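You operate a simulated robot arm through the tools that you are given. There is no shell and no other tool. Be economical: measure what you need, move in short steps, check, and stop when the job is done.

You are at the controls of a simulated robot arm. One attempt, no reset.

Task
Fetch the white filter insert from the tray of the housing cart and stand it on the knee-high shelf of the stock rack.

The check looks at the end state, three seconds after you hand in, the way a careful person would. Anything else that was tipped, shoved, dropped, spilled or broken makes it a failure.

Robot
A 7-joint arm with a two-finger parallel gripper on a trunk, on a base that drives. Base frame: it is fixed to the floor where the robot stands at the start and does not move with it; the origin is under the middle of the robot, x ahead of it, y to its left, z up. Units: m, rad, N and s.
With the tool pointing down near the work surface it reaches from about 0.48 to 0.92 m from the robot's upright axis, wherever it stands. Its first joint turns from -2.007 to 2.007 rad. Places, roughly: knee-high shelf of the stock rack [0.5, -3.1, 0.5]. Payload 3.91 kg.
The TCP is the grasp point between the finger pads, 0.03 m short of the fingertips. In the tool frame z runs along the fingers and y along their closing line. The gripper opens to 0.11 m. The fingers are 0.02 m wide and 0.01 m thick; the gripper's body (0.048 by 0.112 m) begins 0.055 m behind the TCP.
Orientation is told as [roll, pitch, yaw] about the base's x, y, z axes, in that order, counted from this pose: with the fingers straight down and closing along the base's y, the tool's x points along the base's -x, its y along +y and its z along -z.

Tools
- The arm moves only by the tool send_rows. Its argument "commands" is a list of rows, each a list of 7 numbers: the gripper command, from -1 (fully open) to 1 (shut), values between in proportion, then the shift along the tool's x, y, z in m, then the turn, a rotation vector about the tool's x, y, z in degrees. In form: [[jaw, dx, dy, dz, rx, ry, rz], ...]. A call has 1 to 10 rows; each row shifts and turns the commanded pose from where the row before left it, along the tool's axes as they then stand. A row lasts 0.2 s, in which the tool goes at most 0.05 m and 0.15 rad; a call with a longer step from one row to the next is refused whole, and so is a gripper value outside its range. A pose out of reach is approached as far as the arm can. The call stops where the force on the tool passes 40 N (or 10 N more than at its start, if that is more) or the arm is blocked; 0.2 s more then pass. The fingers move at their own pace (about 0.153 m/s each) and stop on an object; they squeeze with about 42 N. The grip force told is the motor's: it shows also when the fingers shut on nothing. Time passes only in rows, and 0.2 s behind the last, so rows that do not move let the fingers close. The reply holds the time, the measured pose of the TCP, the force on the tool along the base axes, the opening and the grip force, in the units named above and with some noise.
- Cameras (640 x 400 px; columns grow to the right, rows downward): "scene" is now at [0.2288, 0.1891, 1.3355]; the picture's right is [-0.18, -0.98, 0.00], its down [-0.60, 0.11, -0.80] and it looks along [0.78, -0.14, -0.61] (base axes); focal length 260 px, centre (320, 200). "wrist" rides on the gripper at [0.072, 0.017, -0.103] in the tool frame; the picture's right is [-0.23, 0.97, 0.00], its down [-0.76, -0.18, -0.62] and it looks along [-0.61, -0.14, 0.78] (tool axes); focal length 222 px, centre (320, 200). There is no depth. A picture from a camera that has moved, and an enlarged one, comes with that camera's place and axes in the base frame and with its lens.
- get_image(camera): a new picture of that camera. No time passes.
- slide_trunk(by): slides the trunk up (or, below 0, down) by that many m; the arm and the scene camera ride with it, the base frame stays. It gives what a move gives, with no picture.
- base_move(legs): drives the robot by 1 to 6 legs, each [ahead, left, turn to the left] in m, m and rad, along the robot's own axes; the way and the turn of a leg run together, so that a leg with both is an arc; at most 1.5 m and 3.142 rad a leg. The arm and the cameras ride along, it lands a little off, and it stops where it bumps. It gives what a move gives.
- aim_head(pan, tilt): turns the head with the scene camera to pan (to the left, within 1.396 rad either way) and tilt (down, from -0.506 to 1.204), counted from straight ahead of the robot. It gives what a move gives.
- close_up(camera, box): a new picture of the part [left, top, right, bottom] of that camera's present view, enlarged. No time passes.
- hand_in(): hands the job in; it is judged then, once.

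Work in short steps. Places have to be worked out from the pictures, the camera data and where the tool is seen: move nearer, look again, correct. Check each grasp and each placing, and mend what went wrong. You have 120 turns and 82 pictures in all, those below and enlarged ones among them. Open the gripper and draw the arm clear of the work before you hand the job in, unless the task says otherwise; then end with one line.

The tools are called after ">>>" as a command line: name --pt "numbers of a row" for each row, then --argument value for the rest, lists and objects as JSON in quotes. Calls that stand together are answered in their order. send_rows: Moves the arm, as the interface text tells. Its arguments: {"type":"object","properties":{"commands":{"type":"array","items":{"type":"array","items":{"type":"number"}}}},"required":["commands"]} The other tools are called the same way: slide_trunk (by) slides the trunk up or down; base_move (legs) drives the base; aim_head (pan, tilt) turns the head that bears the scene camera; get_image (camera) takes a picture; close_up (camera, box) takes an enlarged picture of a part of a camera's view; hand_in () hands the job in.

At the start:

```text
clock: 0.0
eef_pos: [0.5541, 0.0326, 1.0075]
tool_rot: [-0.003, -0.001, 0.001]
contact_force: [-0.3, 1.0, 0.2]
finger_gap: 0.11
finger_force: 0.0
trunk travel left (down, up): [-0.675, 0.315]
robot x, y, heading: [0.0022, -0.0012, 0.003]
head pan, tilt: [-0.176, 0.651]
```

scene: 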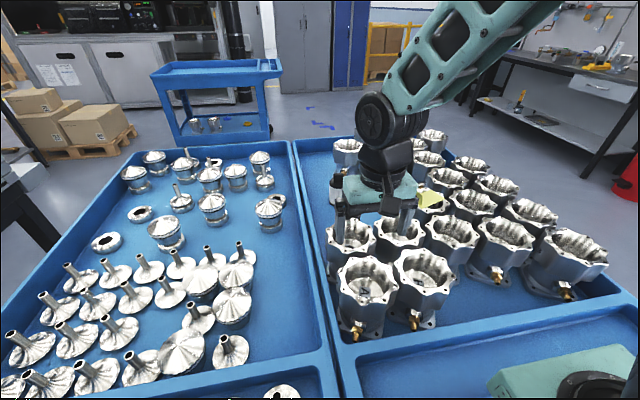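
wrist: 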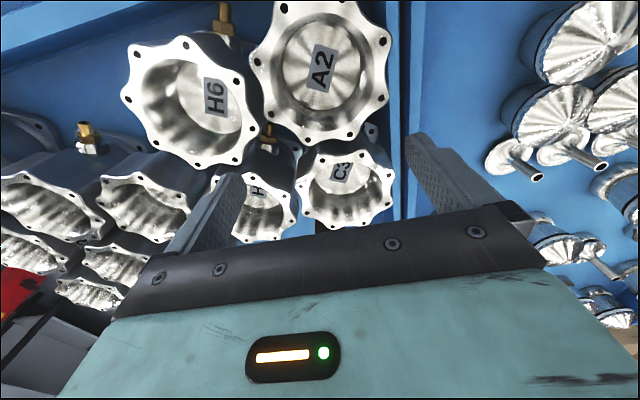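

The arm hides part of the housing tray; something white with a dark band shows near (335,190) and something yellowish near (428,200). I enlarge this part of the view.

>>> close_up --camera "scene" --box '[300, 110, 620, 310]'

>>> close_up --camera "wrist" --box '[0, 0, 420, 262]'

```text
2.00 times, centred on (460, 210) of scene
camera zoom: at [0.2288, 0.1891, 1.3355], right [-0.18, -0.98, 0.0], down [-0.6, 0.11, -0.8], along [0.78, -0.14, -0.61], focal length 520 px, centre (40, 180)
```

zoom: 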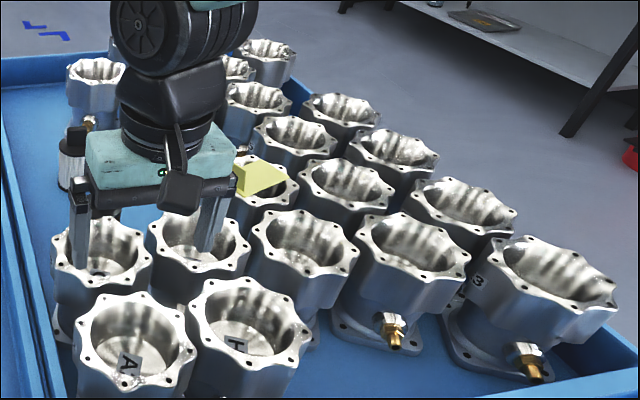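

```text
1.52 times, centred on (210, 131) of wrist
camera zoom: at [0.4826, 0.0499, 1.1106], right [0.23, 0.97, 0.0], down [0.76, -0.18, 0.62], along [0.61, -0.14, -0.78], focal length 338 px, centre (488, 305)
```

zoom: 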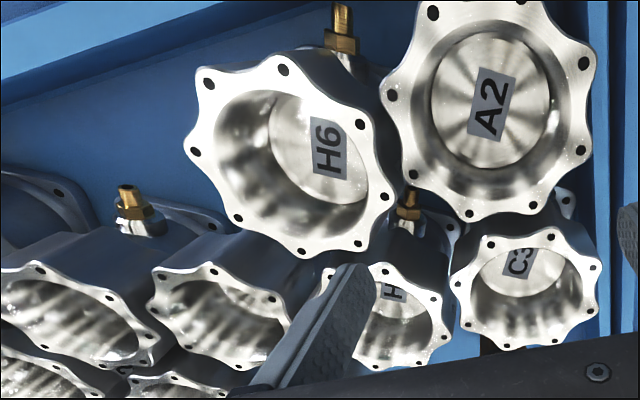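

A white cylinder with a dark top seems to stand behind the gripper, next to the divider. I raise the trunk and swing the tool left to see the tray unobstructed.

>>> slide_trunk --by 0.3

>>> send_rows --pt "-1 0 0.05 0 0 0 0" --pt "-1 0 0.05 0 0 0 0" --pt "-1 0 0.05 0 0 0 0" --pt "-1 0 0.05 0 0 0 0" --pt "-1 0 0.05 0 0 0 0" --pt "-1 0 0.05 0 0 0 0" --pt "-1 0 0.05 0 0 0 0" --pt "-1 0 0.05 0 0 0 0"

>>> get_image --camera "scene"

```text
clock: 3.0
eef_pos: [0.5533, 0.034, 1.307]
tool_rot: [0.0, 0.001, 0.0]
contact_force: [-0.1, -0.2, 0.5]
finger_gap: 0.1098
finger_force: 0.0
trunk travel left (down, up): [-0.975, 0.015]
robot x, y, heading: [-0.0018, 0.0, -0.003]
head pan, tilt: [-0.176, 0.651]
```

```text
clock: 4.8
eef_pos: [0.5554, 0.4315, 1.3074]
tool_rot: [0.0, 0.001, -0.001]
contact_force: [-0.6, -0.9, -0.2]
finger_gap: 0.11
finger_force: 0.0
trunk travel left (down, up): [-0.975, 0.015]
robot x, y, heading: [0.0016, 0.0012, -0.001]
head pan, tilt: [-0.176, 0.651]
```

```text
77 pictures are left
camera scene: at [0.2288, 0.1884, 1.6356], right [-0.18, -0.98, 0.0], down [-0.6, 0.11, -0.8], along [0.78, -0.14, -0.61], focal length 260 px, centre (320, 200)
```

scene: 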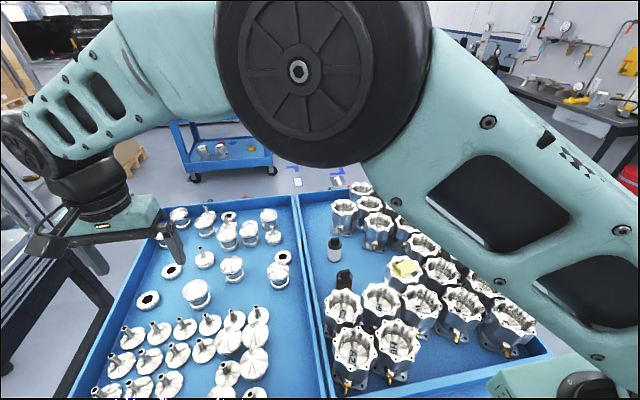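

>>> close_up --camera "scene" --box '[290, 170, 450, 270]'

>>> close_up --camera "scene" --box '[300, 240, 560, 400]'

```text
4.00 times, centred on (370, 220) of scene
camera zoom: at [0.2288, 0.1884, 1.6356], right [-0.18, -0.98, 0.0], down [-0.6, 0.11, -0.8], along [0.78, -0.14, -0.61], focal length 1039 px, centre (120, 120)
```

zoom: 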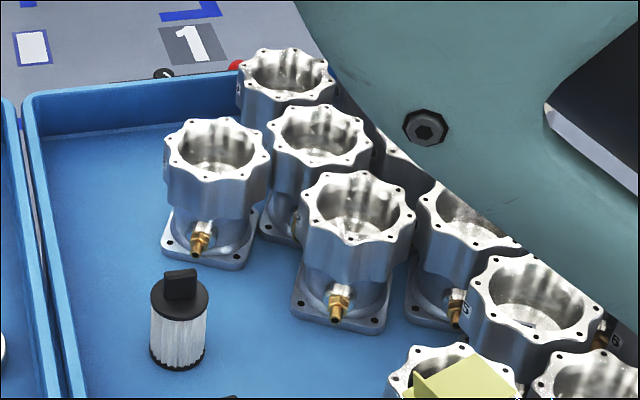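

```text
2.46 times, centred on (430, 320) of scene
camera zoom: at [0.2288, 0.1884, 1.6356], right [-0.18, -0.98, 0.0], down [-0.6, 0.11, -0.8], along [0.78, -0.14, -0.61], focal length 639 px, centre (49, -95)
```

zoom: 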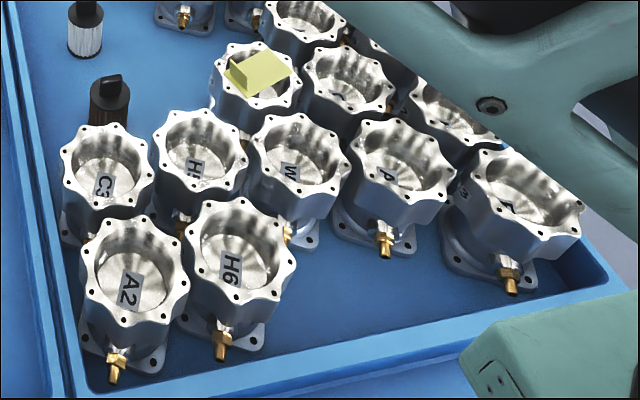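

The white insert with a black cap and tab stands at about (0.925, 0.0); a brown one stands nearer. Before choosing a grasp I look at the rack to the right.

>>> aim_head --pan -1.39 --tilt 0.35

>>> get_image --camera "scene"

```text
clock: 6.2
eef_pos: [0.5581, 0.4326, 1.3072]
tool_rot: [0.0, -0.001, 0.0]
contact_force: [0.0, -0.3, 1.1]
finger_gap: 0.11
finger_force: 0.0
trunk travel left (down, up): [-0.975, 0.015]
robot x, y, heading: [0.0009, 0.0009, 0.003]
head pan, tilt: [-1.389, 0.351]
```

```text
74 pictures are left
camera scene: at [0.1603, 0.1129, 1.6627], right [-0.98, -0.18, 0.0], down [-0.06, 0.34, -0.94], along [0.17, -0.92, -0.34], focal length 260 px, centre (320, 200)
```

scene: 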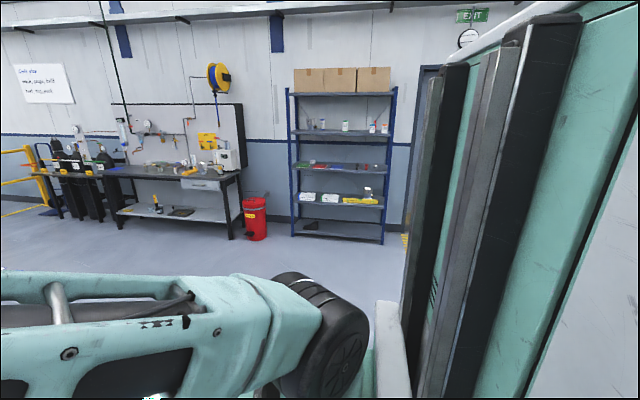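

>>> close_up --camera "scene" --box '[272, 60, 432, 260]'

```text
2.00 times, centred on (352, 160) of scene
camera zoom: at [0.1603, 0.1129, 1.6627], right [-0.98, -0.18, 0.0], down [-0.06, 0.34, -0.94], along [0.17, -0.92, -0.34], focal length 520 px, centre (256, 280)
```

zoom: 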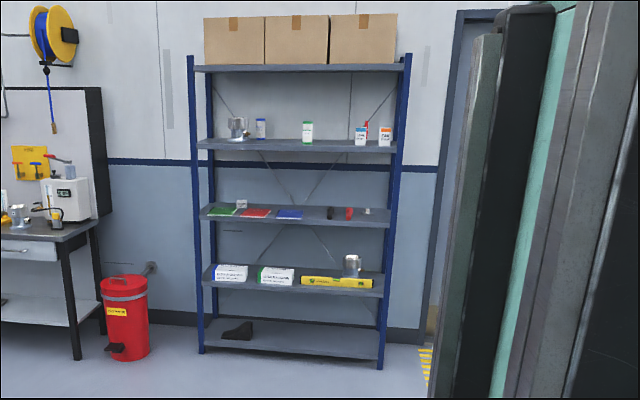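

The knee-high shelf is the fourth board, with about 0.4 m of headroom, so I want a grasp tilted about 45° with the wrist camera on top. I first turn the tool around its axis here in the free air.

>>> send_rows --pt "-1 0 0 0 0 0 -8.5" --pt "-1 0 0 0 0 0 -8.5" --pt "-1 0 0 0 0 0 -8.5" --pt "-1 0 0 0 0 0 -8.5" --pt "-1 0 0 0 0 0 -8.5" --pt "-1 0 0 0 0 0 -8.5" --pt "-1 0 0 0 0 0 -8.5" --pt "-1 0 0 0 0 0 -8.5" --pt "-1 0 0 0 0 0 -8.5" --pt "-1 0 0 0 0 0 -8.5"

>>> send_rows --pt "-1 0 0 0 0 0 -8.5" --pt "-1 0 0 0 0 0 -8.5" --pt "-1 0 0 0 0 0 -8.5" --pt "-1 0 0 0 0 0 -8.5" --pt "-1 0 0 0 0 0 -8.5" --pt "-1 0 0 0 0 0 -7.5"

>>> aim_head --pan -0.17 --tilt 0.65

```text
clock: 8.4
eef_pos: [0.5545, 0.4329, 1.3062]
tool_rot: [0.001, 0.002, 1.486]
contact_force: [0.7, -1.1, 0.2]
finger_gap: 0.1098
finger_force: 0.1
trunk travel left (down, up): [-0.975, 0.015]
robot x, y, heading: [-0.003, 0.0017, 0.0]
head pan, tilt: [-1.389, 0.351]
```

```text
clock: 9.8
eef_pos: [0.5544, 0.4329, 1.3064]
tool_rot: [0.0, 0.0, 2.357]
contact_force: [-1.2, 0.5, -0.2]
finger_gap: 0.1099
finger_force: 0.0
trunk travel left (down, up): [-0.975, 0.015]
robot x, y, heading: [-0.0007, 0.0002, 0.001]
head pan, tilt: [-1.389, 0.351]
```

```text
clock: 11.2
eef_pos: [0.5544, 0.4323, 1.3068]
tool_rot: [0.0, 0.003, 2.356]
contact_force: [0.0, -0.2, 0.4]
finger_gap: 0.1102
finger_force: 0.0
trunk travel left (down, up): [-0.975, 0.015]
robot x, y, heading: [0.0046, 0.0002, -0.001]
head pan, tilt: [-0.169, 0.649]
```

The turn worked. Now I move over toward the insert, high up, then tilt the tool 45° so that it points forward-right and down.

>>> send_rows --pt "-1 0.0444 0.0055 0 0 0 0" --pt "-1 0.0444 0.0055 0 0 0 0" --pt "-1 0.0444 0.0055 0 0 0 0" --pt "-1 0.0444 0.0055 0 0 0 0" --pt "-1 0.0444 0.0055 0 0 0 0" --pt "-1 0.0444 0.0055 0 0 0 0" --pt "-1 0.0444 0.0055 0 0 0 0" --pt "-1 0.0444 0.0055 0 0 0 0"

>>> send_rows --pt "-1 0 0 0 0 7.5 0" --pt "-1 0 0 0 0 7.5 0" --pt "-1 0 0 0 0 7.5 0" --pt "-1 0 0 0 0 7.5 0" --pt "-1 0 0 0 0 7.5 0" --pt "-1 0 0 0 0 7.5 0"

>>> get_image --camera "wrist"

>>> get_image --camera "scene"

```text
clock: 13.0
eef_pos: [0.7757, 0.1517, 1.3084]
tool_rot: [0.0, -0.001, 2.359]
contact_force: [-0.5, 0.6, 0.4]
finger_gap: 0.1101
finger_force: 0.1
trunk travel left (down, up): [-0.975, 0.015]
robot x, y, heading: [0.0007, -0.0009, 0.0]
head pan, tilt: [-0.169, 0.649]
```

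```text
clock: 14.4
eef_pos: [0.7749, 0.1517, 1.3074]
tool_rot: [-0.004, 0.788, 2.354]
contact_force: [1.1, -0.8, 0.6]
finger_gap: 0.1099
finger_force: 0.0
trunk travel left (down, up): [-0.975, 0.015]
robot x, y, heading: [0.0014, 0.0003, -0.002]
head pan, tilt: [-0.169, 0.649]
```

```text
72 pictures are left
camera wrist: at [0.7481, 0.154, 1.4321], right [-0.8, -0.57, -0.16], down [-0.57, 0.82, -0.1], along [0.19, 0.01, -0.98], focal length 222 px, centre (320, 200)
```

wrist: 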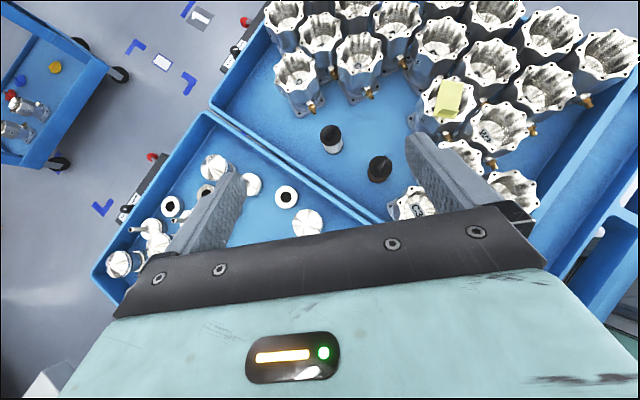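

```text
71 pictures are left
camera scene: at [0.2291, 0.1894, 1.6357], right [-0.17, -0.99, 0.0], down [-0.6, 0.1, -0.8], along [0.79, -0.13, -0.6], focal length 260 px, centre (320, 200)
```

scene: 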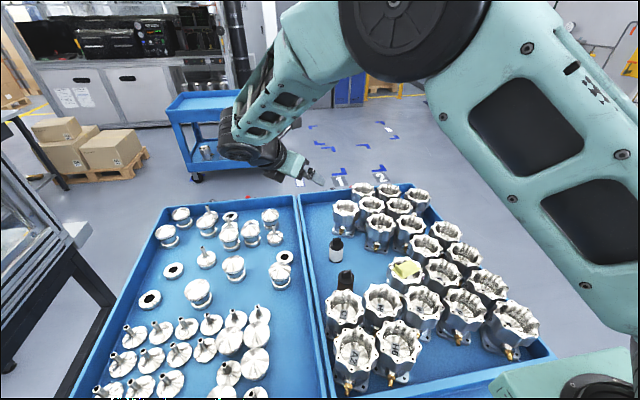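

From both views the insert's axis is near (0.93, 0.005), with a top at about 0.90. I descend to a point about 0.22 m short of it along the approach line and look again.

>>> send_rows --pt "-1 -0.0232 -0.0006 0.0336 0 0 0" --pt "-1 -0.0232 -0.0006 0.0336 0 0 0" --pt "-1 -0.0232 -0.0006 0.0336 0 0 0" --pt "-1 -0.0232 -0.0006 0.0336 0 0 0" --pt "-1 -0.0232 -0.0006 0.0336 0 0 0" --pt "-1 -0.0232 -0.0006 0.0336 0 0 0" --pt "-1 -0.0232 -0.0006 0.0336 0 0 0" --pt "-1 -0.0232 -0.0006 0.0336 0 0 0"

>>> get_image --camera "wrist"

>>> close_up --camera "scene" --box '[270, 170, 430, 270]'

```text
clock: 16.2
eef_pos: [0.8204, 0.1114, 0.9834]
tool_rot: [-0.001, 0.785, 2.357]
contact_force: [0.0, -0.6, -0.1]
finger_gap: 0.11
finger_force: 0.0
trunk travel left (down, up): [-0.975, 0.015]
robot x, y, heading: [0.005, -0.0003, -0.001]
head pan, tilt: [-0.169, 0.649]
```

```text
70 pictures are left
camera wrist: at [0.7937, 0.1156, 1.1086], right [-0.8, -0.58, -0.16], down [-0.57, 0.82, -0.1], along [0.19, 0.01, -0.98], focal length 222 px, centre (320, 200)
```

wrist: 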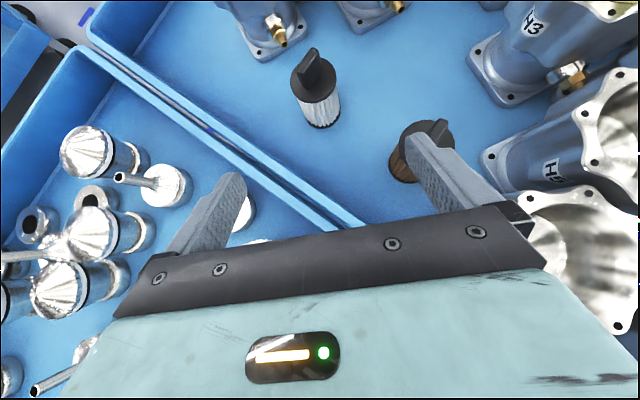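

```text
4.00 times, centred on (350, 220) of scene
camera zoom: at [0.2287, 0.1898, 1.6357], right [-0.17, -0.99, 0.0], down [-0.6, 0.1, -0.8], along [0.79, -0.13, -0.6], focal length 1039 px, centre (200, 120)
```

zoom: 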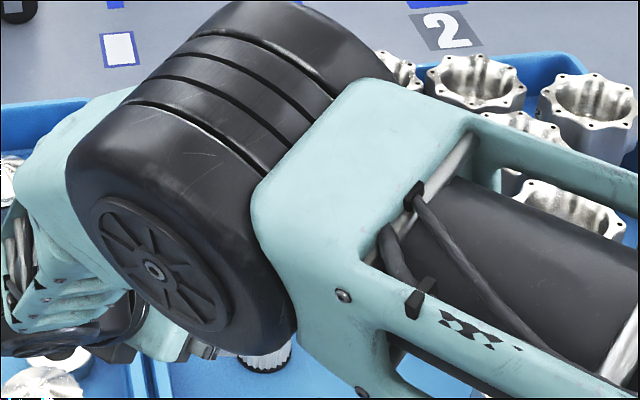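

The insert's axis works out at about (0.929, 0.007). I aim the TCP slightly short of the axis, at (0.918, 0.018, 0.825), so the gripper body clears the cap. I go most of the way and check.

>>> send_rows --pt "-1 -0.0165 -0.003 0.02 0 0 0" --pt "-1 0 0 0.03 0 0 0" --pt "-1 0 0 0.03 0 0 0" --pt "-1 0 0 0.03 0 0 0" --pt "-1 0 0 0.02 0 0 0"

>>> get_image --camera "wrist"

```text
clock: 17.4
eef_pos: [0.8823, 0.0592, 0.8903]
tool_rot: [-0.014, 0.788, 2.346]
contact_force: [0.4, -1.2, 0.4]
finger_gap: 0.11
finger_force: 0.0
out of reach, approached as far as the arm can: row 5
trunk travel left (down, up): [-0.975, 0.015]
robot x, y, heading: [-0.002, 0.0034, 0.0]
head pan, tilt: [-0.169, 0.649]
```

```text
68 pictures are left
camera wrist: at [0.8538, 0.062, 1.0139], right [-0.8, -0.57, -0.17], down [-0.57, 0.82, -0.1], along [0.2, 0.02, -0.98], focal length 222 px, centre (320, 200)
```

wrist: 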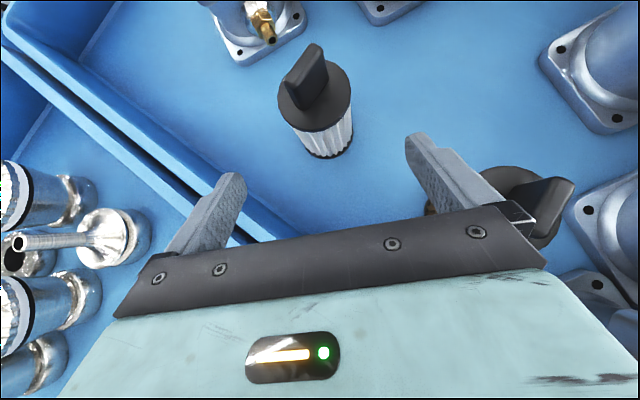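

Row 5 was out of reach, because the trunk is still raised. I back off, lift the tool 0.25 m and lower the trunk by the same amount so the shoulder sits nearer.

>>> send_rows --pt "-1 0 0 -0.04 0 0 0" --pt "-1 0 0 -0.04 0 0 0" --pt "-1 0.035 0 -0.035 0 0 0" --pt "-1 0.035 0 -0.035 0 0 0" --pt "-1 0.035 0 -0.035 0 0 0" --pt "-1 0.035 0 -0.035 0 0 0" --pt "-1 0.035 0 -0.035 0 0 0"

>>> slide_trunk --by -0.2

>>> get_image --camera "scene"

```text
clock: 19.0
eef_pos: [0.8363, 0.095, 1.1885]
tool_rot: [0.002, 0.786, 2.359]
contact_force: [0.9, -0.3, 0.2]
finger_gap: 0.1103
finger_force: 0.1
trunk travel left (down, up): [-0.975, 0.015]
robot x, y, heading: [0.0022, 0.0045, -0.002]
head pan, tilt: [-0.169, 0.649]
```

```text
clock: 21.2
eef_pos: [0.835, 0.0948, 0.988]
tool_rot: [0.001, 0.784, 2.357]
contact_force: [0.4, 0.3, 0.0]
finger_gap: 0.1098
finger_force: 0.1
trunk travel left (down, up): [-0.775, 0.215]
robot x, y, heading: [-0.0002, -0.0014, 0.001]
head pan, tilt: [-0.169, 0.649]
```

```text
67 pictures are left
camera scene: at [0.229, 0.1898, 1.4357], right [-0.17, -0.99, 0.0], down [-0.6, 0.1, -0.8], along [0.79, -0.13, -0.6], focal length 260 px, centre (320, 200)
```

scene: 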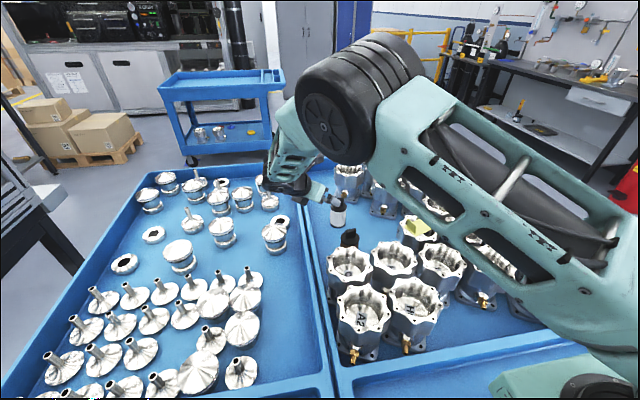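

The elbow is high and clear of everything. I line up laterally (insert now estimated at (0.932, 0.010)) and advance most of the way.

>>> send_rows --pt "-1 -0.0353 -0.0086 0.0 0 0 0" --pt "-1 0 0 0.035 0 0 0" --pt "-1 0 0 0.035 0 0 0" --pt "-1 0 0 0.03 0 0 0" --pt "-1 0 0 0.03 0 0 0"

>>> get_image --camera "wrist"

>>> close_up --camera "scene" --box '[260, 150, 420, 250]'

```text
clock: 22.4
eef_pos: [0.8873, 0.0504, 0.8729]
tool_rot: [0.001, 0.786, 2.357]
contact_force: [0.2, 0.5, 0.3]
finger_gap: 0.11
finger_force: 0.1
trunk travel left (down, up): [-0.775, 0.215]
robot x, y, heading: [0.0014, -0.0005, 0.001]
head pan, tilt: [-0.169, 0.649]
```

```text
66 pictures are left
camera wrist: at [0.8599, 0.055, 0.9965], right [-0.8, -0.57, -0.16], down [-0.57, 0.82, -0.1], along [0.19, 0.01, -0.98], focal length 222 px, centre (320, 200)
```

wrist: 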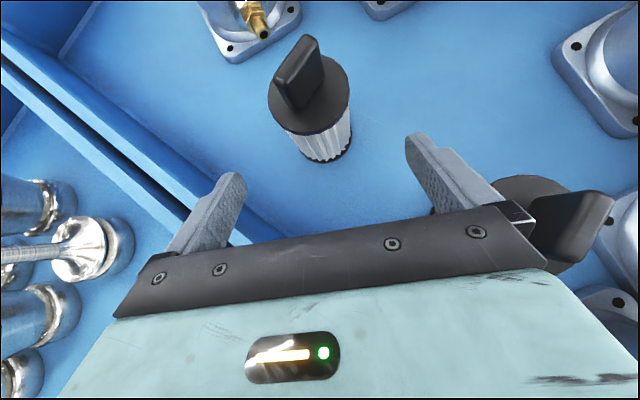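

```text
4.00 times, centred on (340, 200) of scene
camera zoom: at [0.2286, 0.19, 1.4357], right [-0.17, -0.99, 0.0], down [-0.6, 0.1, -0.8], along [0.79, -0.13, -0.6], focal length 1039 px, centre (240, 200)
```

zoom: 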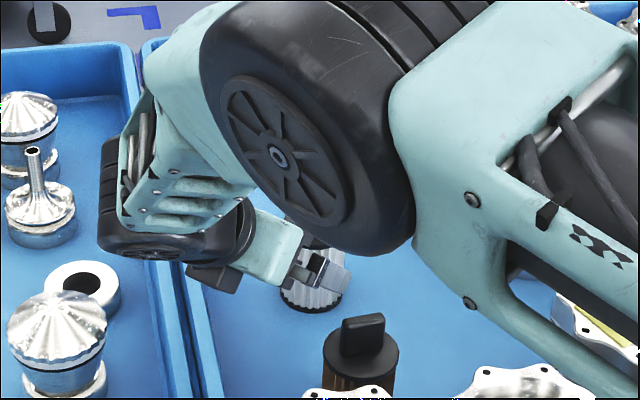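

Lateral alignment is within about 2 mm, and the gripper clears the brown insert. I make the last 65 mm in small steps.

>>> send_rows --pt "-1 -0.0024 0 0.02 0 0 0" --pt "-1 0 0 0.02 0 0 0" --pt "-1 0 0 0.015 0 0 0" --pt "-1 0 0 0.01 0 0 0"

>>> get_image --camera "wrist"

>>> close_up --camera "scene" --box '[300, 180, 380, 230]'

```text
clock: 23.4
eef_pos: [0.921, 0.0221, 0.8239]
tool_rot: [0.001, 0.786, 2.356]
contact_force: [-0.4, 1.2, -0.1]
finger_gap: 0.1103
finger_force: 0.1
trunk travel left (down, up): [-0.775, 0.215]
robot x, y, heading: [-0.0009, -0.0022, -0.005]
head pan, tilt: [-0.169, 0.649]
```

```text
64 pictures are left
camera wrist: at [0.8925, 0.0246, 0.9487], right [-0.8, -0.58, -0.16], down [-0.57, 0.82, -0.1], along [0.19, 0.01, -0.98], focal length 222 px, centre (320, 200)
```

wrist: 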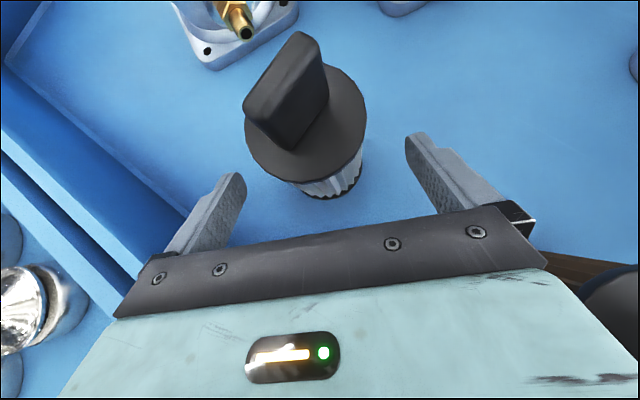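

```text
8.00 times, centred on (340, 205) of scene
camera zoom: at [0.2288, 0.1899, 1.4357], right [-0.17, -0.99, 0.0], down [-0.6, 0.1, -0.8], along [0.79, -0.13, -0.6], focal length 2078 px, centre (160, 160)
```

zoom: 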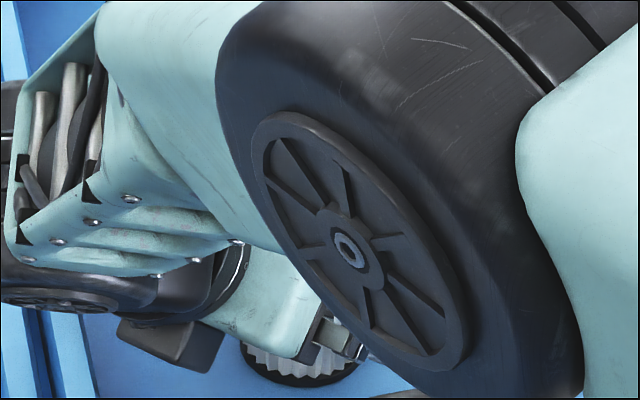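

The insert stands midway between the fingers, with the axis 15 mm ahead of the TCP as planned. I close the gripper.

>>> send_rows --pt "0 0 0 0 0 0 0" --pt "0.5 0 0 0 0 0 0" --pt "1 0 0 0 0 0 0" --pt "1 0 0 0 0 0 0" --pt "1 0 0 0 0 0 0"

>>> get_image --camera "wrist"

```text
clock: 24.6
eef_pos: [0.9191, 0.021, 0.8247]
tool_rot: [0.0, 0.785, 2.355]
contact_force: [-0.3, -0.4, 0.2]
finger_gap: 0.0566
finger_force: 42.3
trunk travel left (down, up): [-0.775, 0.215]
robot x, y, heading: [0.0022, 0.0009, 0.003]
head pan, tilt: [-0.169, 0.649]
```

```text
62 pictures are left
camera wrist: at [0.8924, 0.0248, 0.9486], right [-0.8, -0.58, -0.16], down [-0.57, 0.82, -0.1], along [0.19, 0.01, -0.98], focal length 222 px, centre (320, 200)
```

wrist: 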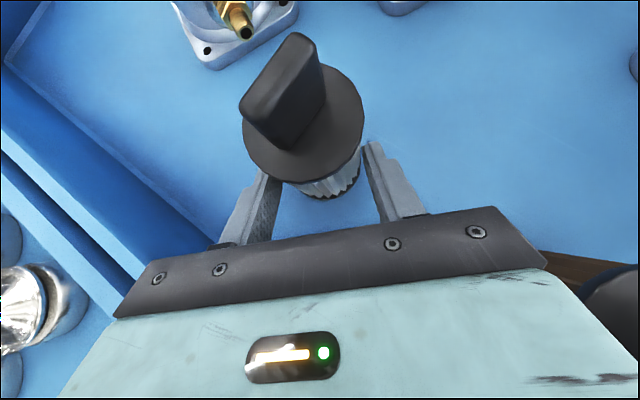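

The gap is 0.057 m with full grip force, so the insert is held upright. I lift it straight up and check.

>>> send_rows --pt "1 0.014 0 -0.014 0 0 0" --pt "1 0.025 0 -0.025 0 0 0" --pt "1 0.03 0 -0.03 0 0 0" --pt "1 0.03 0 -0.03 0 0 0" --pt "1 0.03 0 -0.03 0 0 0" --pt "1 0.03 0 -0.03 0 0 0" --pt "1 0.03 0 -0.03 0 0 0"

>>> get_image --camera "wrist"

>>> get_image --camera "scene"

```text
clock: 26.2
eef_pos: [0.9167, 0.0205, 1.0916]
tool_rot: [0.002, 0.786, 2.355]
contact_force: [-0.5, 0.1, -1.2]
finger_gap: 0.0568
finger_force: 41.5
trunk travel left (down, up): [-0.775, 0.215]
robot x, y, heading: [0.0052, -0.0024, -0.005]
head pan, tilt: [-0.169, 0.649]
```

```text
61 pictures are left
camera wrist: at [0.8903, 0.0237, 1.216], right [-0.8, -0.58, -0.16], down [-0.57, 0.82, -0.1], along [0.19, 0.01, -0.98], focal length 222 px, centre (320, 200)
```

wrist: 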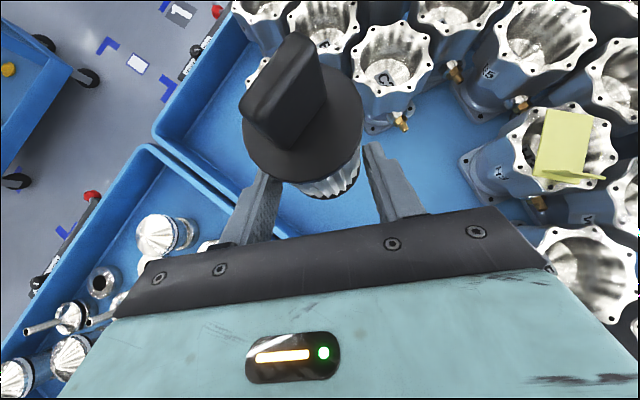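

```text
60 pictures are left
camera scene: at [0.2294, 0.1899, 1.4355], right [-0.17, -0.99, 0.0], down [-0.6, 0.1, -0.8], along [0.78, -0.13, -0.6], focal length 260 px, centre (320, 200)
```

scene: 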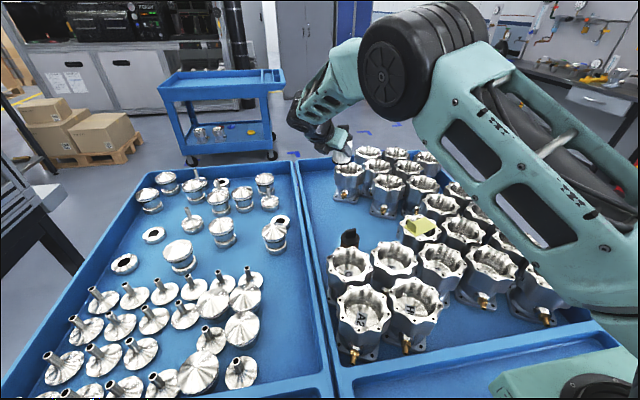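

The insert is held and the tray is undisturbed. I draw the arm in toward the robot, then look to the right side for a clear driving way.

>>> send_rows --pt "1 -0.0195 0.021 -0.0301 0 0 0" --pt "1 -0.0195 0.021 -0.0301 0 0 0" --pt "1 -0.0195 0.021 -0.0301 0 0 0" --pt "1 -0.0195 0.021 -0.0301 0 0 0" --pt "1 -0.0195 0.021 -0.0301 0 0 0" --pt "1 -0.0195 0.021 -0.0301 0 0 0" --pt "1 -0.0195 0.021 -0.0301 0 0 0" --pt "1 -0.0195 0.021 -0.0301 0 0 0"

>>> aim_head --pan -1.1 --tilt 0.7

>>> get_image --camera "scene"

```text
clock: 28.0
eef_pos: [0.601, 0.0999, 1.1503]
tool_rot: [0.002, 0.786, 2.357]
contact_force: [0.5, -0.7, 0.0]
finger_gap: 0.0566
finger_force: 42.1
trunk travel left (down, up): [-0.775, 0.215]
robot x, y, heading: [0.0014, 0.0005, -0.002]
head pan, tilt: [-0.169, 0.649]
```

```text
clock: 29.2
eef_pos: [0.6015, 0.1009, 1.1509]
tool_rot: [-0.001, 0.783, 2.358]
contact_force: [0.5, 0.9, -1.8]
finger_gap: 0.0564
finger_force: 42.3
trunk travel left (down, up): [-0.775, 0.215]
robot x, y, heading: [-0.0057, -0.0013, -0.001]
head pan, tilt: [-1.1, 0.7]
```

```text
59 pictures are left
camera scene: at [0.182, 0.1287, 1.4313], right [-0.89, -0.45, 0.0], down [-0.29, 0.57, -0.76], along [0.35, -0.68, -0.64], focal length 260 px, centre (320, 200)
```

scene: 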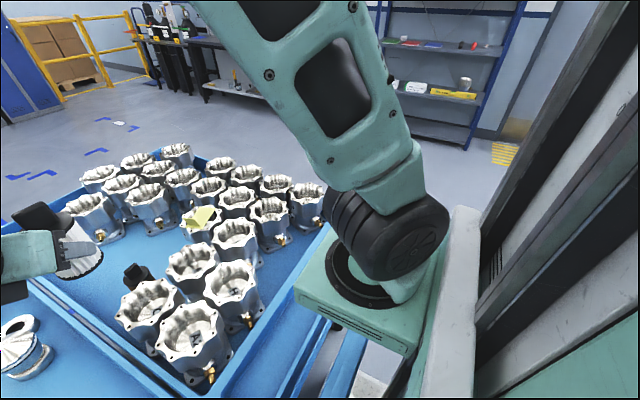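

The floor right of the cart up to the rack is free. I back off 0.2 m and then slide to the right, keeping the heading.

>>> base_move --legs '[[-0.2, 0, 0], [0, -1.3, 0]]'

>>> aim_head --pan -1.39 --tilt 0.4

>>> get_image --camera "scene"

```text
clock: 36.9
eef_pos: [0.4057, -1.1791, 1.1504]
tool_rot: [-0.001, 0.785, 2.368]
contact_force: [0.1, -0.2, -0.8]
finger_gap: 0.0562
finger_force: 42.3
trunk travel left (down, up): [-0.775, 0.215]
robot x, y, heading: [-0.1934, -1.2879, 0.012]
head pan, tilt: [-1.1, 0.7]
```

```text
clock: 37.7
eef_pos: [0.4066, -1.1802, 1.1519]
tool_rot: [-0.001, 0.784, 2.368]
contact_force: [-0.1, 0.4, -1.1]
finger_gap: 0.0562
finger_force: 42.1
trunk travel left (down, up): [-0.775, 0.215]
robot x, y, heading: [-0.1966, -1.2882, 0.011]
head pan, tilt: [-1.389, 0.4]
```

```text
58 pictures are left
camera scene: at [-0.0353, -1.1715, 1.4581], right [-0.98, -0.19, 0.0], down [-0.07, 0.38, -0.92], along [0.18, -0.9, -0.39], focal length 260 px, centre (320, 200)
```

scene: 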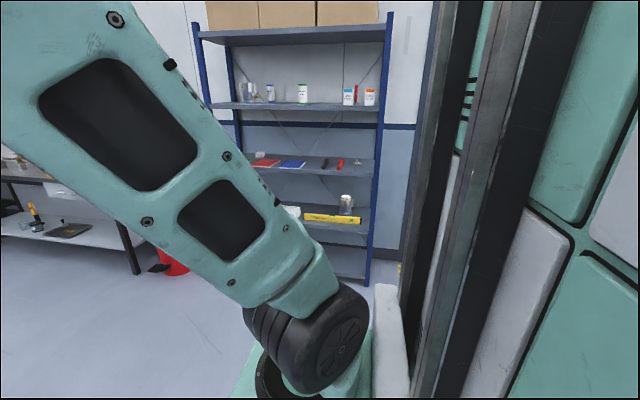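

The robot is at (-0.19, -1.29) with the cart behind to the left. I turn right to face the rack and shift left so I'm roughly centred on it.

>>> base_move --legs '[[0, 0, -1.57], [0, 0.55, 0]]'

>>> aim_head --pan 0 --tilt 0.5

>>> get_image --camera "scene"

```text
clock: 44.6
eef_pos: [0.4766, -1.8712, 1.1504]
tool_rot: [0.001, 0.786, 0.817]
contact_force: [0.6, -0.1, -0.3]
finger_gap: 0.0562
finger_force: 42.0
trunk travel left (down, up): [-0.775, 0.215]
robot x, y, heading: [0.3626, -1.2713, -1.541]
head pan, tilt: [-1.389, 0.4]
```

```text
clock: 46.2
eef_pos: [0.4766, -1.8718, 1.1509]
tool_rot: [0.001, 0.785, 0.815]
contact_force: [-1.1, 0.1, -0.9]
finger_gap: 0.056
finger_force: 42.0
trunk travel left (down, up): [-0.775, 0.215]
robot x, y, heading: [0.3595, -1.2729, -1.546]
head pan, tilt: [0.0, 0.499]
```

```text
57 pictures are left
camera scene: at [0.5716, -1.5005, 1.449], right [-1.0, -0.03, 0.0], down [-0.01, 0.48, -0.88], along [0.03, -0.88, -0.48], focal length 260 px, centre (320, 200)
```

scene: 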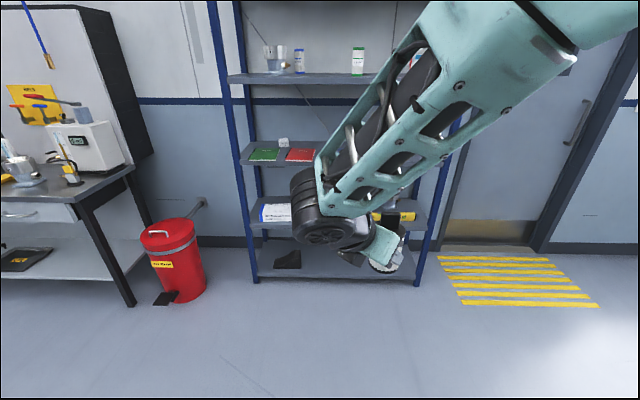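

The arm hides the knee-high shelf. I lower the trunk 0.4 m, which is needed for placing anyway, and move the tool to the right for a free view.

>>> slide_trunk --by -0.4

>>> get_image --camera "scene"

>>> get_image --camera "wrist"

```text
clock: 50.0
eef_pos: [0.476, -1.8704, 0.7494]
tool_rot: [0.0, 0.786, 0.816]
contact_force: [0.5, 0.4, -1.8]
finger_gap: 0.0562
finger_force: 42.0
trunk travel left (down, up): [-0.375, 0.615]
robot x, y, heading: [0.3557, -1.2752, -1.54]
head pan, tilt: [0.0, 0.499]
```

```text
56 pictures are left
camera scene: at [0.5717, -1.5005, 1.049], right [-1.0, -0.03, 0.0], down [-0.01, 0.48, -0.88], along [0.03, -0.88, -0.48], focal length 260 px, centre (320, 200)
```

scene: 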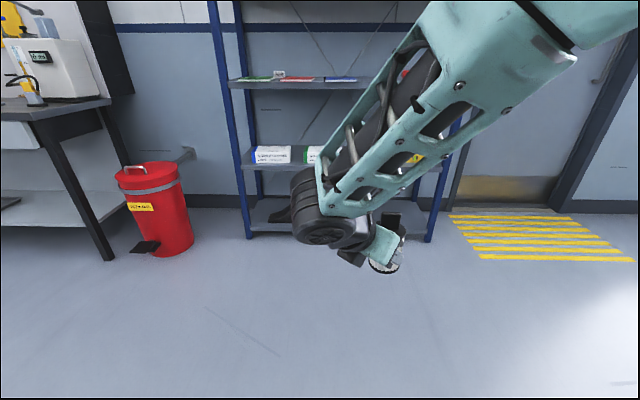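

```text
55 pictures are left
camera wrist: at [0.4801, -1.8439, 0.8747], right [-0.6, 0.78, -0.16], down [0.8, 0.59, -0.1], along [0.02, -0.19, -0.98], focal length 222 px, centre (320, 200)
```

wrist: 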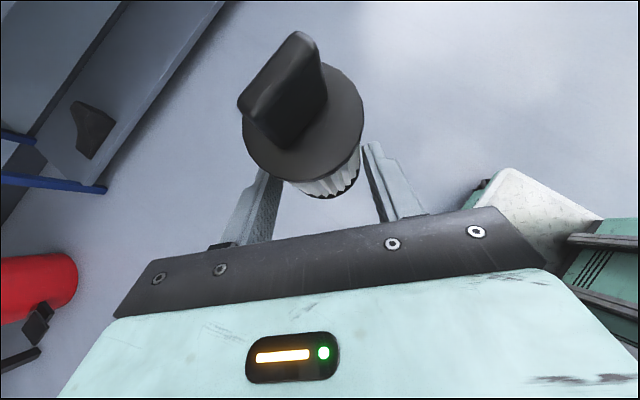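

The tool points 45° to the right of the rack's normal. I turn it 45° about the vertical so that it points straight into the shelf.

>>> send_rows --pt "1 0 0 0 5.2 0 -5.2" --pt "1 0 0 0 5.2 0 -5.2" --pt "1 0 0 0 5.2 0 -5.2" --pt "1 0 0 0 5.2 0 -5.2" --pt "1 0 0 0 5.2 0 -5.2" --pt "1 0 0 0 5.2 0 -5.2"

>>> get_image --camera "scene"

```text
clock: 51.4
eef_pos: [0.4761, -1.8712, 0.7501]
tool_rot: [0.001, 0.784, 1.587]
contact_force: [-0.5, 0.0, -1.7]
finger_gap: 0.0562
finger_force: 41.8
trunk travel left (down, up): [-0.375, 0.615]
robot x, y, heading: [0.3551, -1.2762, -1.537]
head pan, tilt: [0.0, 0.499]
```

```text
54 pictures are left
camera scene: at [0.5718, -1.5004, 1.049], right [-1.0, -0.03, 0.0], down [-0.01, 0.48, -0.88], along [0.03, -0.88, -0.48], focal length 260 px, centre (320, 200)
```

scene: 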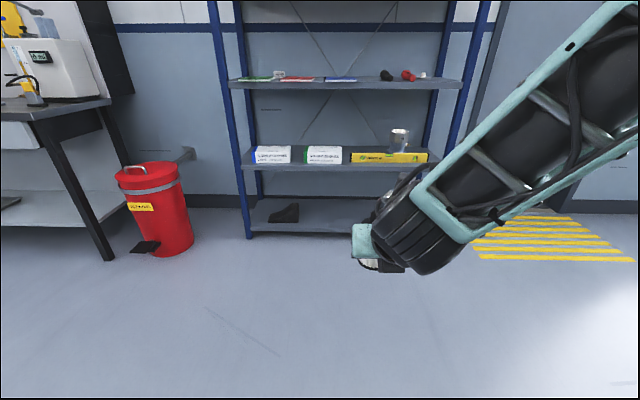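

Yaw is now 1.587 (tool straight at the rack) and the shelf is visible. I enlarge the shelf to find a free spot.

>>> close_up --camera "scene" --box '[226, 70, 466, 220]'

>>> close_up --camera "scene" --box '[232, 120, 352, 195]'

```text
2.67 times, centred on (346, 145) of scene
camera zoom: at [0.5718, -1.5004, 1.049], right [-1.0, -0.03, 0.0], down [-0.01, 0.48, -0.88], along [0.03, -0.88, -0.48], focal length 693 px, centre (251, 347)
```

zoom: 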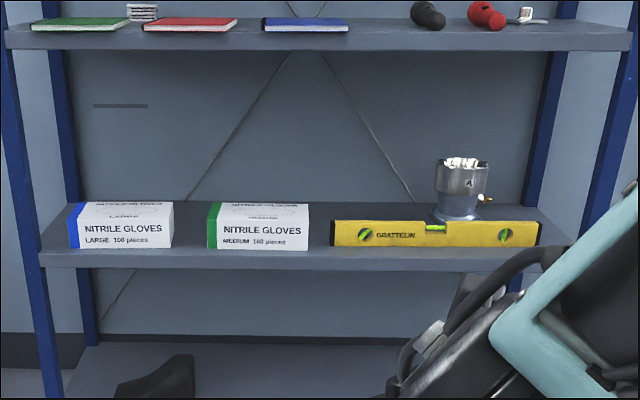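

```text
5.33 times, centred on (292, 158) of scene
camera zoom: at [0.5718, -1.5004, 1.049], right [-1.0, -0.03, 0.0], down [-0.01, 0.48, -0.88], along [0.03, -0.88, -0.48], focal length 1385 px, centre (469, 427)
```

zoom: 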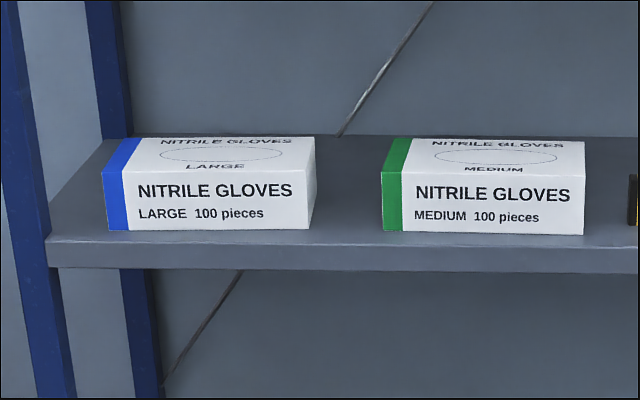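

The front row (gloves, spirit level, metal housing behind) leaves a free area behind the level between the medium box and the housing, around x≈0.35, y≈-2.98. I drive nearer, lower the trunk a bit more, and measure again.

>>> base_move --legs '[[0.65, 0, 0]]'

>>> aim_head --pan 0.0 --tilt 0.6

>>> get_image --camera "scene"

>>> get_image --camera "wrist"

```text
clock: 55.1
eef_pos: [0.4947, -2.5316, 0.7496]
tool_rot: [0.0, 0.786, 1.585]
contact_force: [0.0, -0.2, -0.8]
finger_gap: 0.0563
finger_force: 42.3
trunk travel left (down, up): [-0.375, 0.615]
robot x, y, heading: [0.3801, -1.9296, -1.544]
head pan, tilt: [0.0, 0.499]
```

```text
clock: 55.7
eef_pos: [0.4951, -2.5332, 0.751]
tool_rot: [0.001, 0.785, 1.585]
contact_force: [0.2, 0.2, -1.1]
finger_gap: 0.0561
finger_force: 42.0
trunk travel left (down, up): [-0.375, 0.615]
robot x, y, heading: [0.3783, -1.9328, -1.536]
head pan, tilt: [0.0, 0.6]
```

```text
51 pictures are left
camera scene: at [0.5908, -2.1586, 1.0399], right [-1.0, -0.03, 0.0], down [-0.02, 0.56, -0.83], along [0.02, -0.82, -0.56], focal length 260 px, centre (320, 200)
```

scene: 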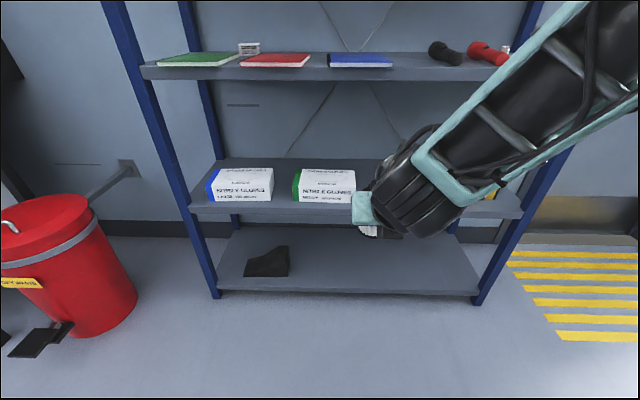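

```text
50 pictures are left
camera wrist: at [0.4785, -2.5107, 0.8749], right [-0.98, 0.15, -0.16], down [0.16, 0.98, -0.1], along [0.14, -0.12, -0.98], focal length 222 px, centre (320, 200)
```

wrist: 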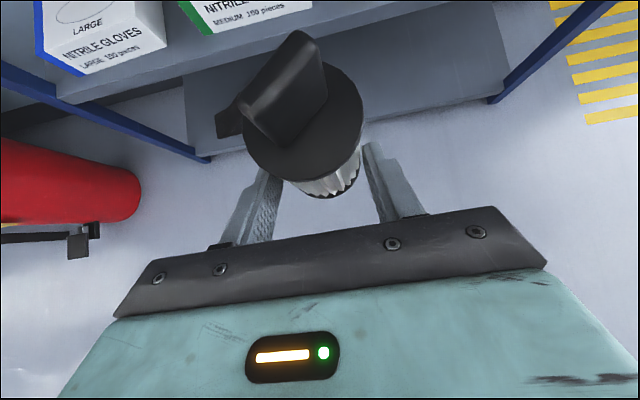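

Both cameras agree: the shelf top is at z≈0.523 and the glove boxes' front face is at y≈-2.906. I move the tool to x≈0.345 in front of the rack, raise it, and lower the trunk by 0.2 m.

>>> send_rows --pt "1 0.0318 0.0218 0.0057 0 0 0" --pt "1 0.0318 0.0218 0.0057 0 0 0" --pt "1 0.0318 0.0218 0.0057 0 0 0" --pt "1 0.0318 0.0218 0.0057 0 0 0" --pt "1 0.0318 0.0218 0.0057 0 0 0" --pt "1 0.0318 0.0218 0.0057 0 0 0" --pt "1 0.0318 0.0218 0.0057 0 0 0"

>>> slide_trunk --by -0.2

>>> get_image --camera "scene"

>>> get_image --camera "wrist"

```text
clock: 57.3
eef_pos: [0.3434, -2.7187, 0.8795]
tool_rot: [-0.004, 0.784, 1.582]
contact_force: [0.3, 0.8, 0.1]
finger_gap: 0.0559
finger_force: 42.3
trunk travel left (down, up): [-0.375, 0.615]
robot x, y, heading: [0.3758, -1.9344, -1.538]
head pan, tilt: [0.0, 0.6]
```

```text
clock: 59.5
eef_pos: [0.3442, -2.718, 0.6796]
tool_rot: [0.0, 0.785, 1.585]
contact_force: [-0.4, 0.1, -0.5]
finger_gap: 0.0561
finger_force: 41.7
trunk travel left (down, up): [-0.175, 0.815]
robot x, y, heading: [0.3751, -1.9354, -1.538]
head pan, tilt: [0.0, 0.6]
```

```text
49 pictures are left
camera scene: at [0.5908, -2.1586, 0.8399], right [-1.0, -0.03, 0.0], down [-0.02, 0.56, -0.83], along [0.02, -0.82, -0.56], focal length 260 px, centre (320, 200)
```

scene: 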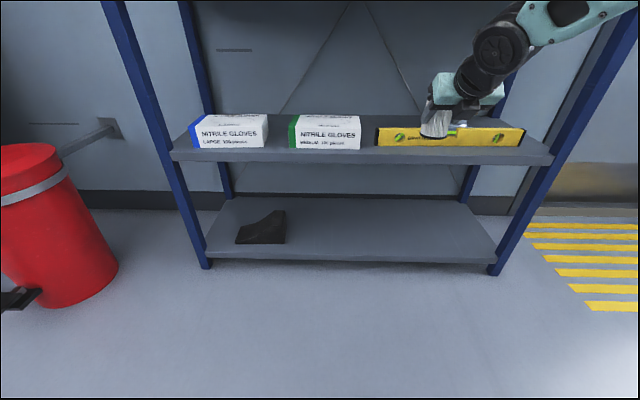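

```text
48 pictures are left
camera wrist: at [0.3274, -2.6971, 0.804], right [-0.98, 0.15, -0.16], down [0.16, 0.98, -0.1], along [0.14, -0.12, -0.98], focal length 222 px, centre (320, 200)
```

wrist: 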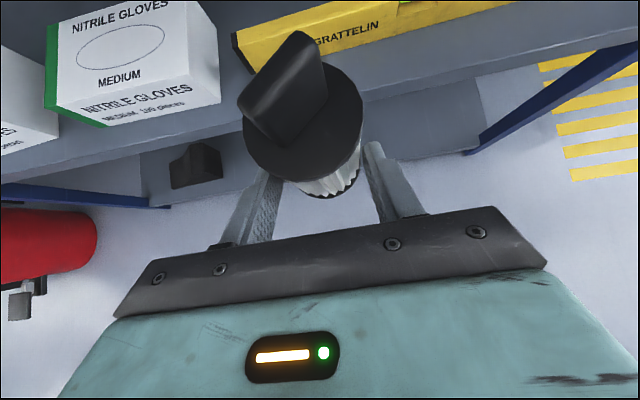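

The arm now clears the view. I enlarge both to measure the level's height and depth and the free space behind it.

>>> close_up --camera "scene" --box '[360, 60, 560, 185]'

>>> close_up --camera "wrist" --box '[200, 0, 520, 200]'

```text
3.20 times, centred on (460, 122) of scene
camera zoom: at [0.5908, -2.1586, 0.8399], right [-1.0, -0.03, 0.0], down [-0.02, 0.56, -0.83], along [0.02, -0.82, -0.56], focal length 831 px, centre (-128, 448)
```

zoom: 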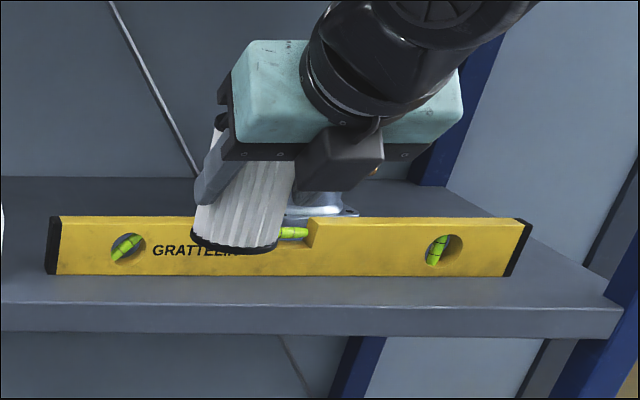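

```text
2.00 times, centred on (360, 100) of wrist
camera zoom: at [0.3274, -2.6971, 0.804], right [-0.98, 0.15, -0.16], down [0.16, 0.98, -0.1], along [0.14, -0.12, -0.98], focal length 444 px, centre (240, 400)
```

zoom: 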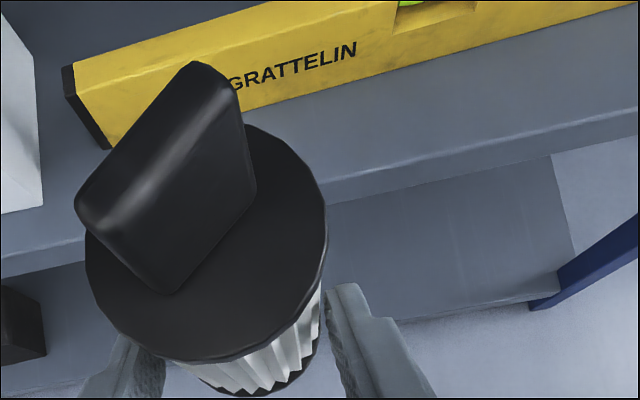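

The level spans y≈-2.92 to -2.945 with its top at 0.58; my target is the insert at (0.345, -3.005) behind it. The insert's bottom is at 0.623, clear of the level, so I drive 0.16 m closer.

>>> base_move --legs '[[0.16, 0, 0]]'

>>> get_image --camera "scene"

>>> get_image --camera "wrist"

```text
clock: 60.9
eef_pos: [0.3482, -2.8811, 0.6788]
tool_rot: [0.0, 0.785, 1.584]
contact_force: [0.1, -0.9, -0.9]
finger_gap: 0.0563
finger_force: 41.4
trunk travel left (down, up): [-0.175, 0.815]
robot x, y, heading: [0.3842, -2.0997, -1.545]
head pan, tilt: [0.0, 0.6]
```

```text
45 pictures are left
camera scene: at [0.5953, -2.3221, 0.8399], right [-1.0, -0.03, 0.0], down [-0.02, 0.56, -0.83], along [0.02, -0.82, -0.56], focal length 260 px, centre (320, 200)
```

scene: 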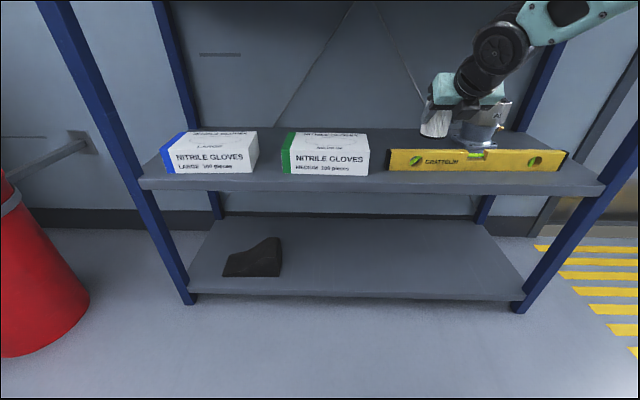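

```text
44 pictures are left
camera wrist: at [0.3317, -2.8605, 0.8039], right [-0.98, 0.15, -0.16], down [0.16, 0.98, -0.1], along [0.14, -0.12, -0.98], focal length 222 px, centre (320, 200)
```

wrist: 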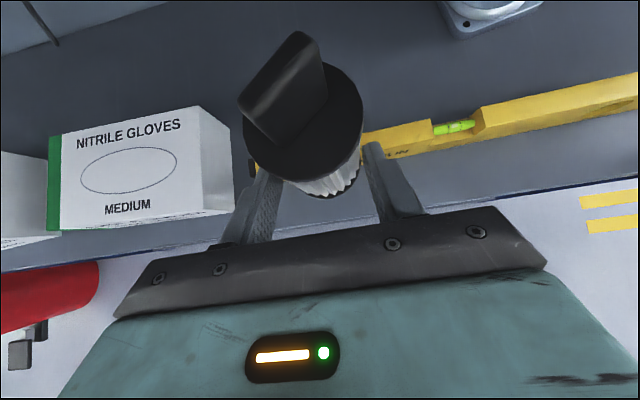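

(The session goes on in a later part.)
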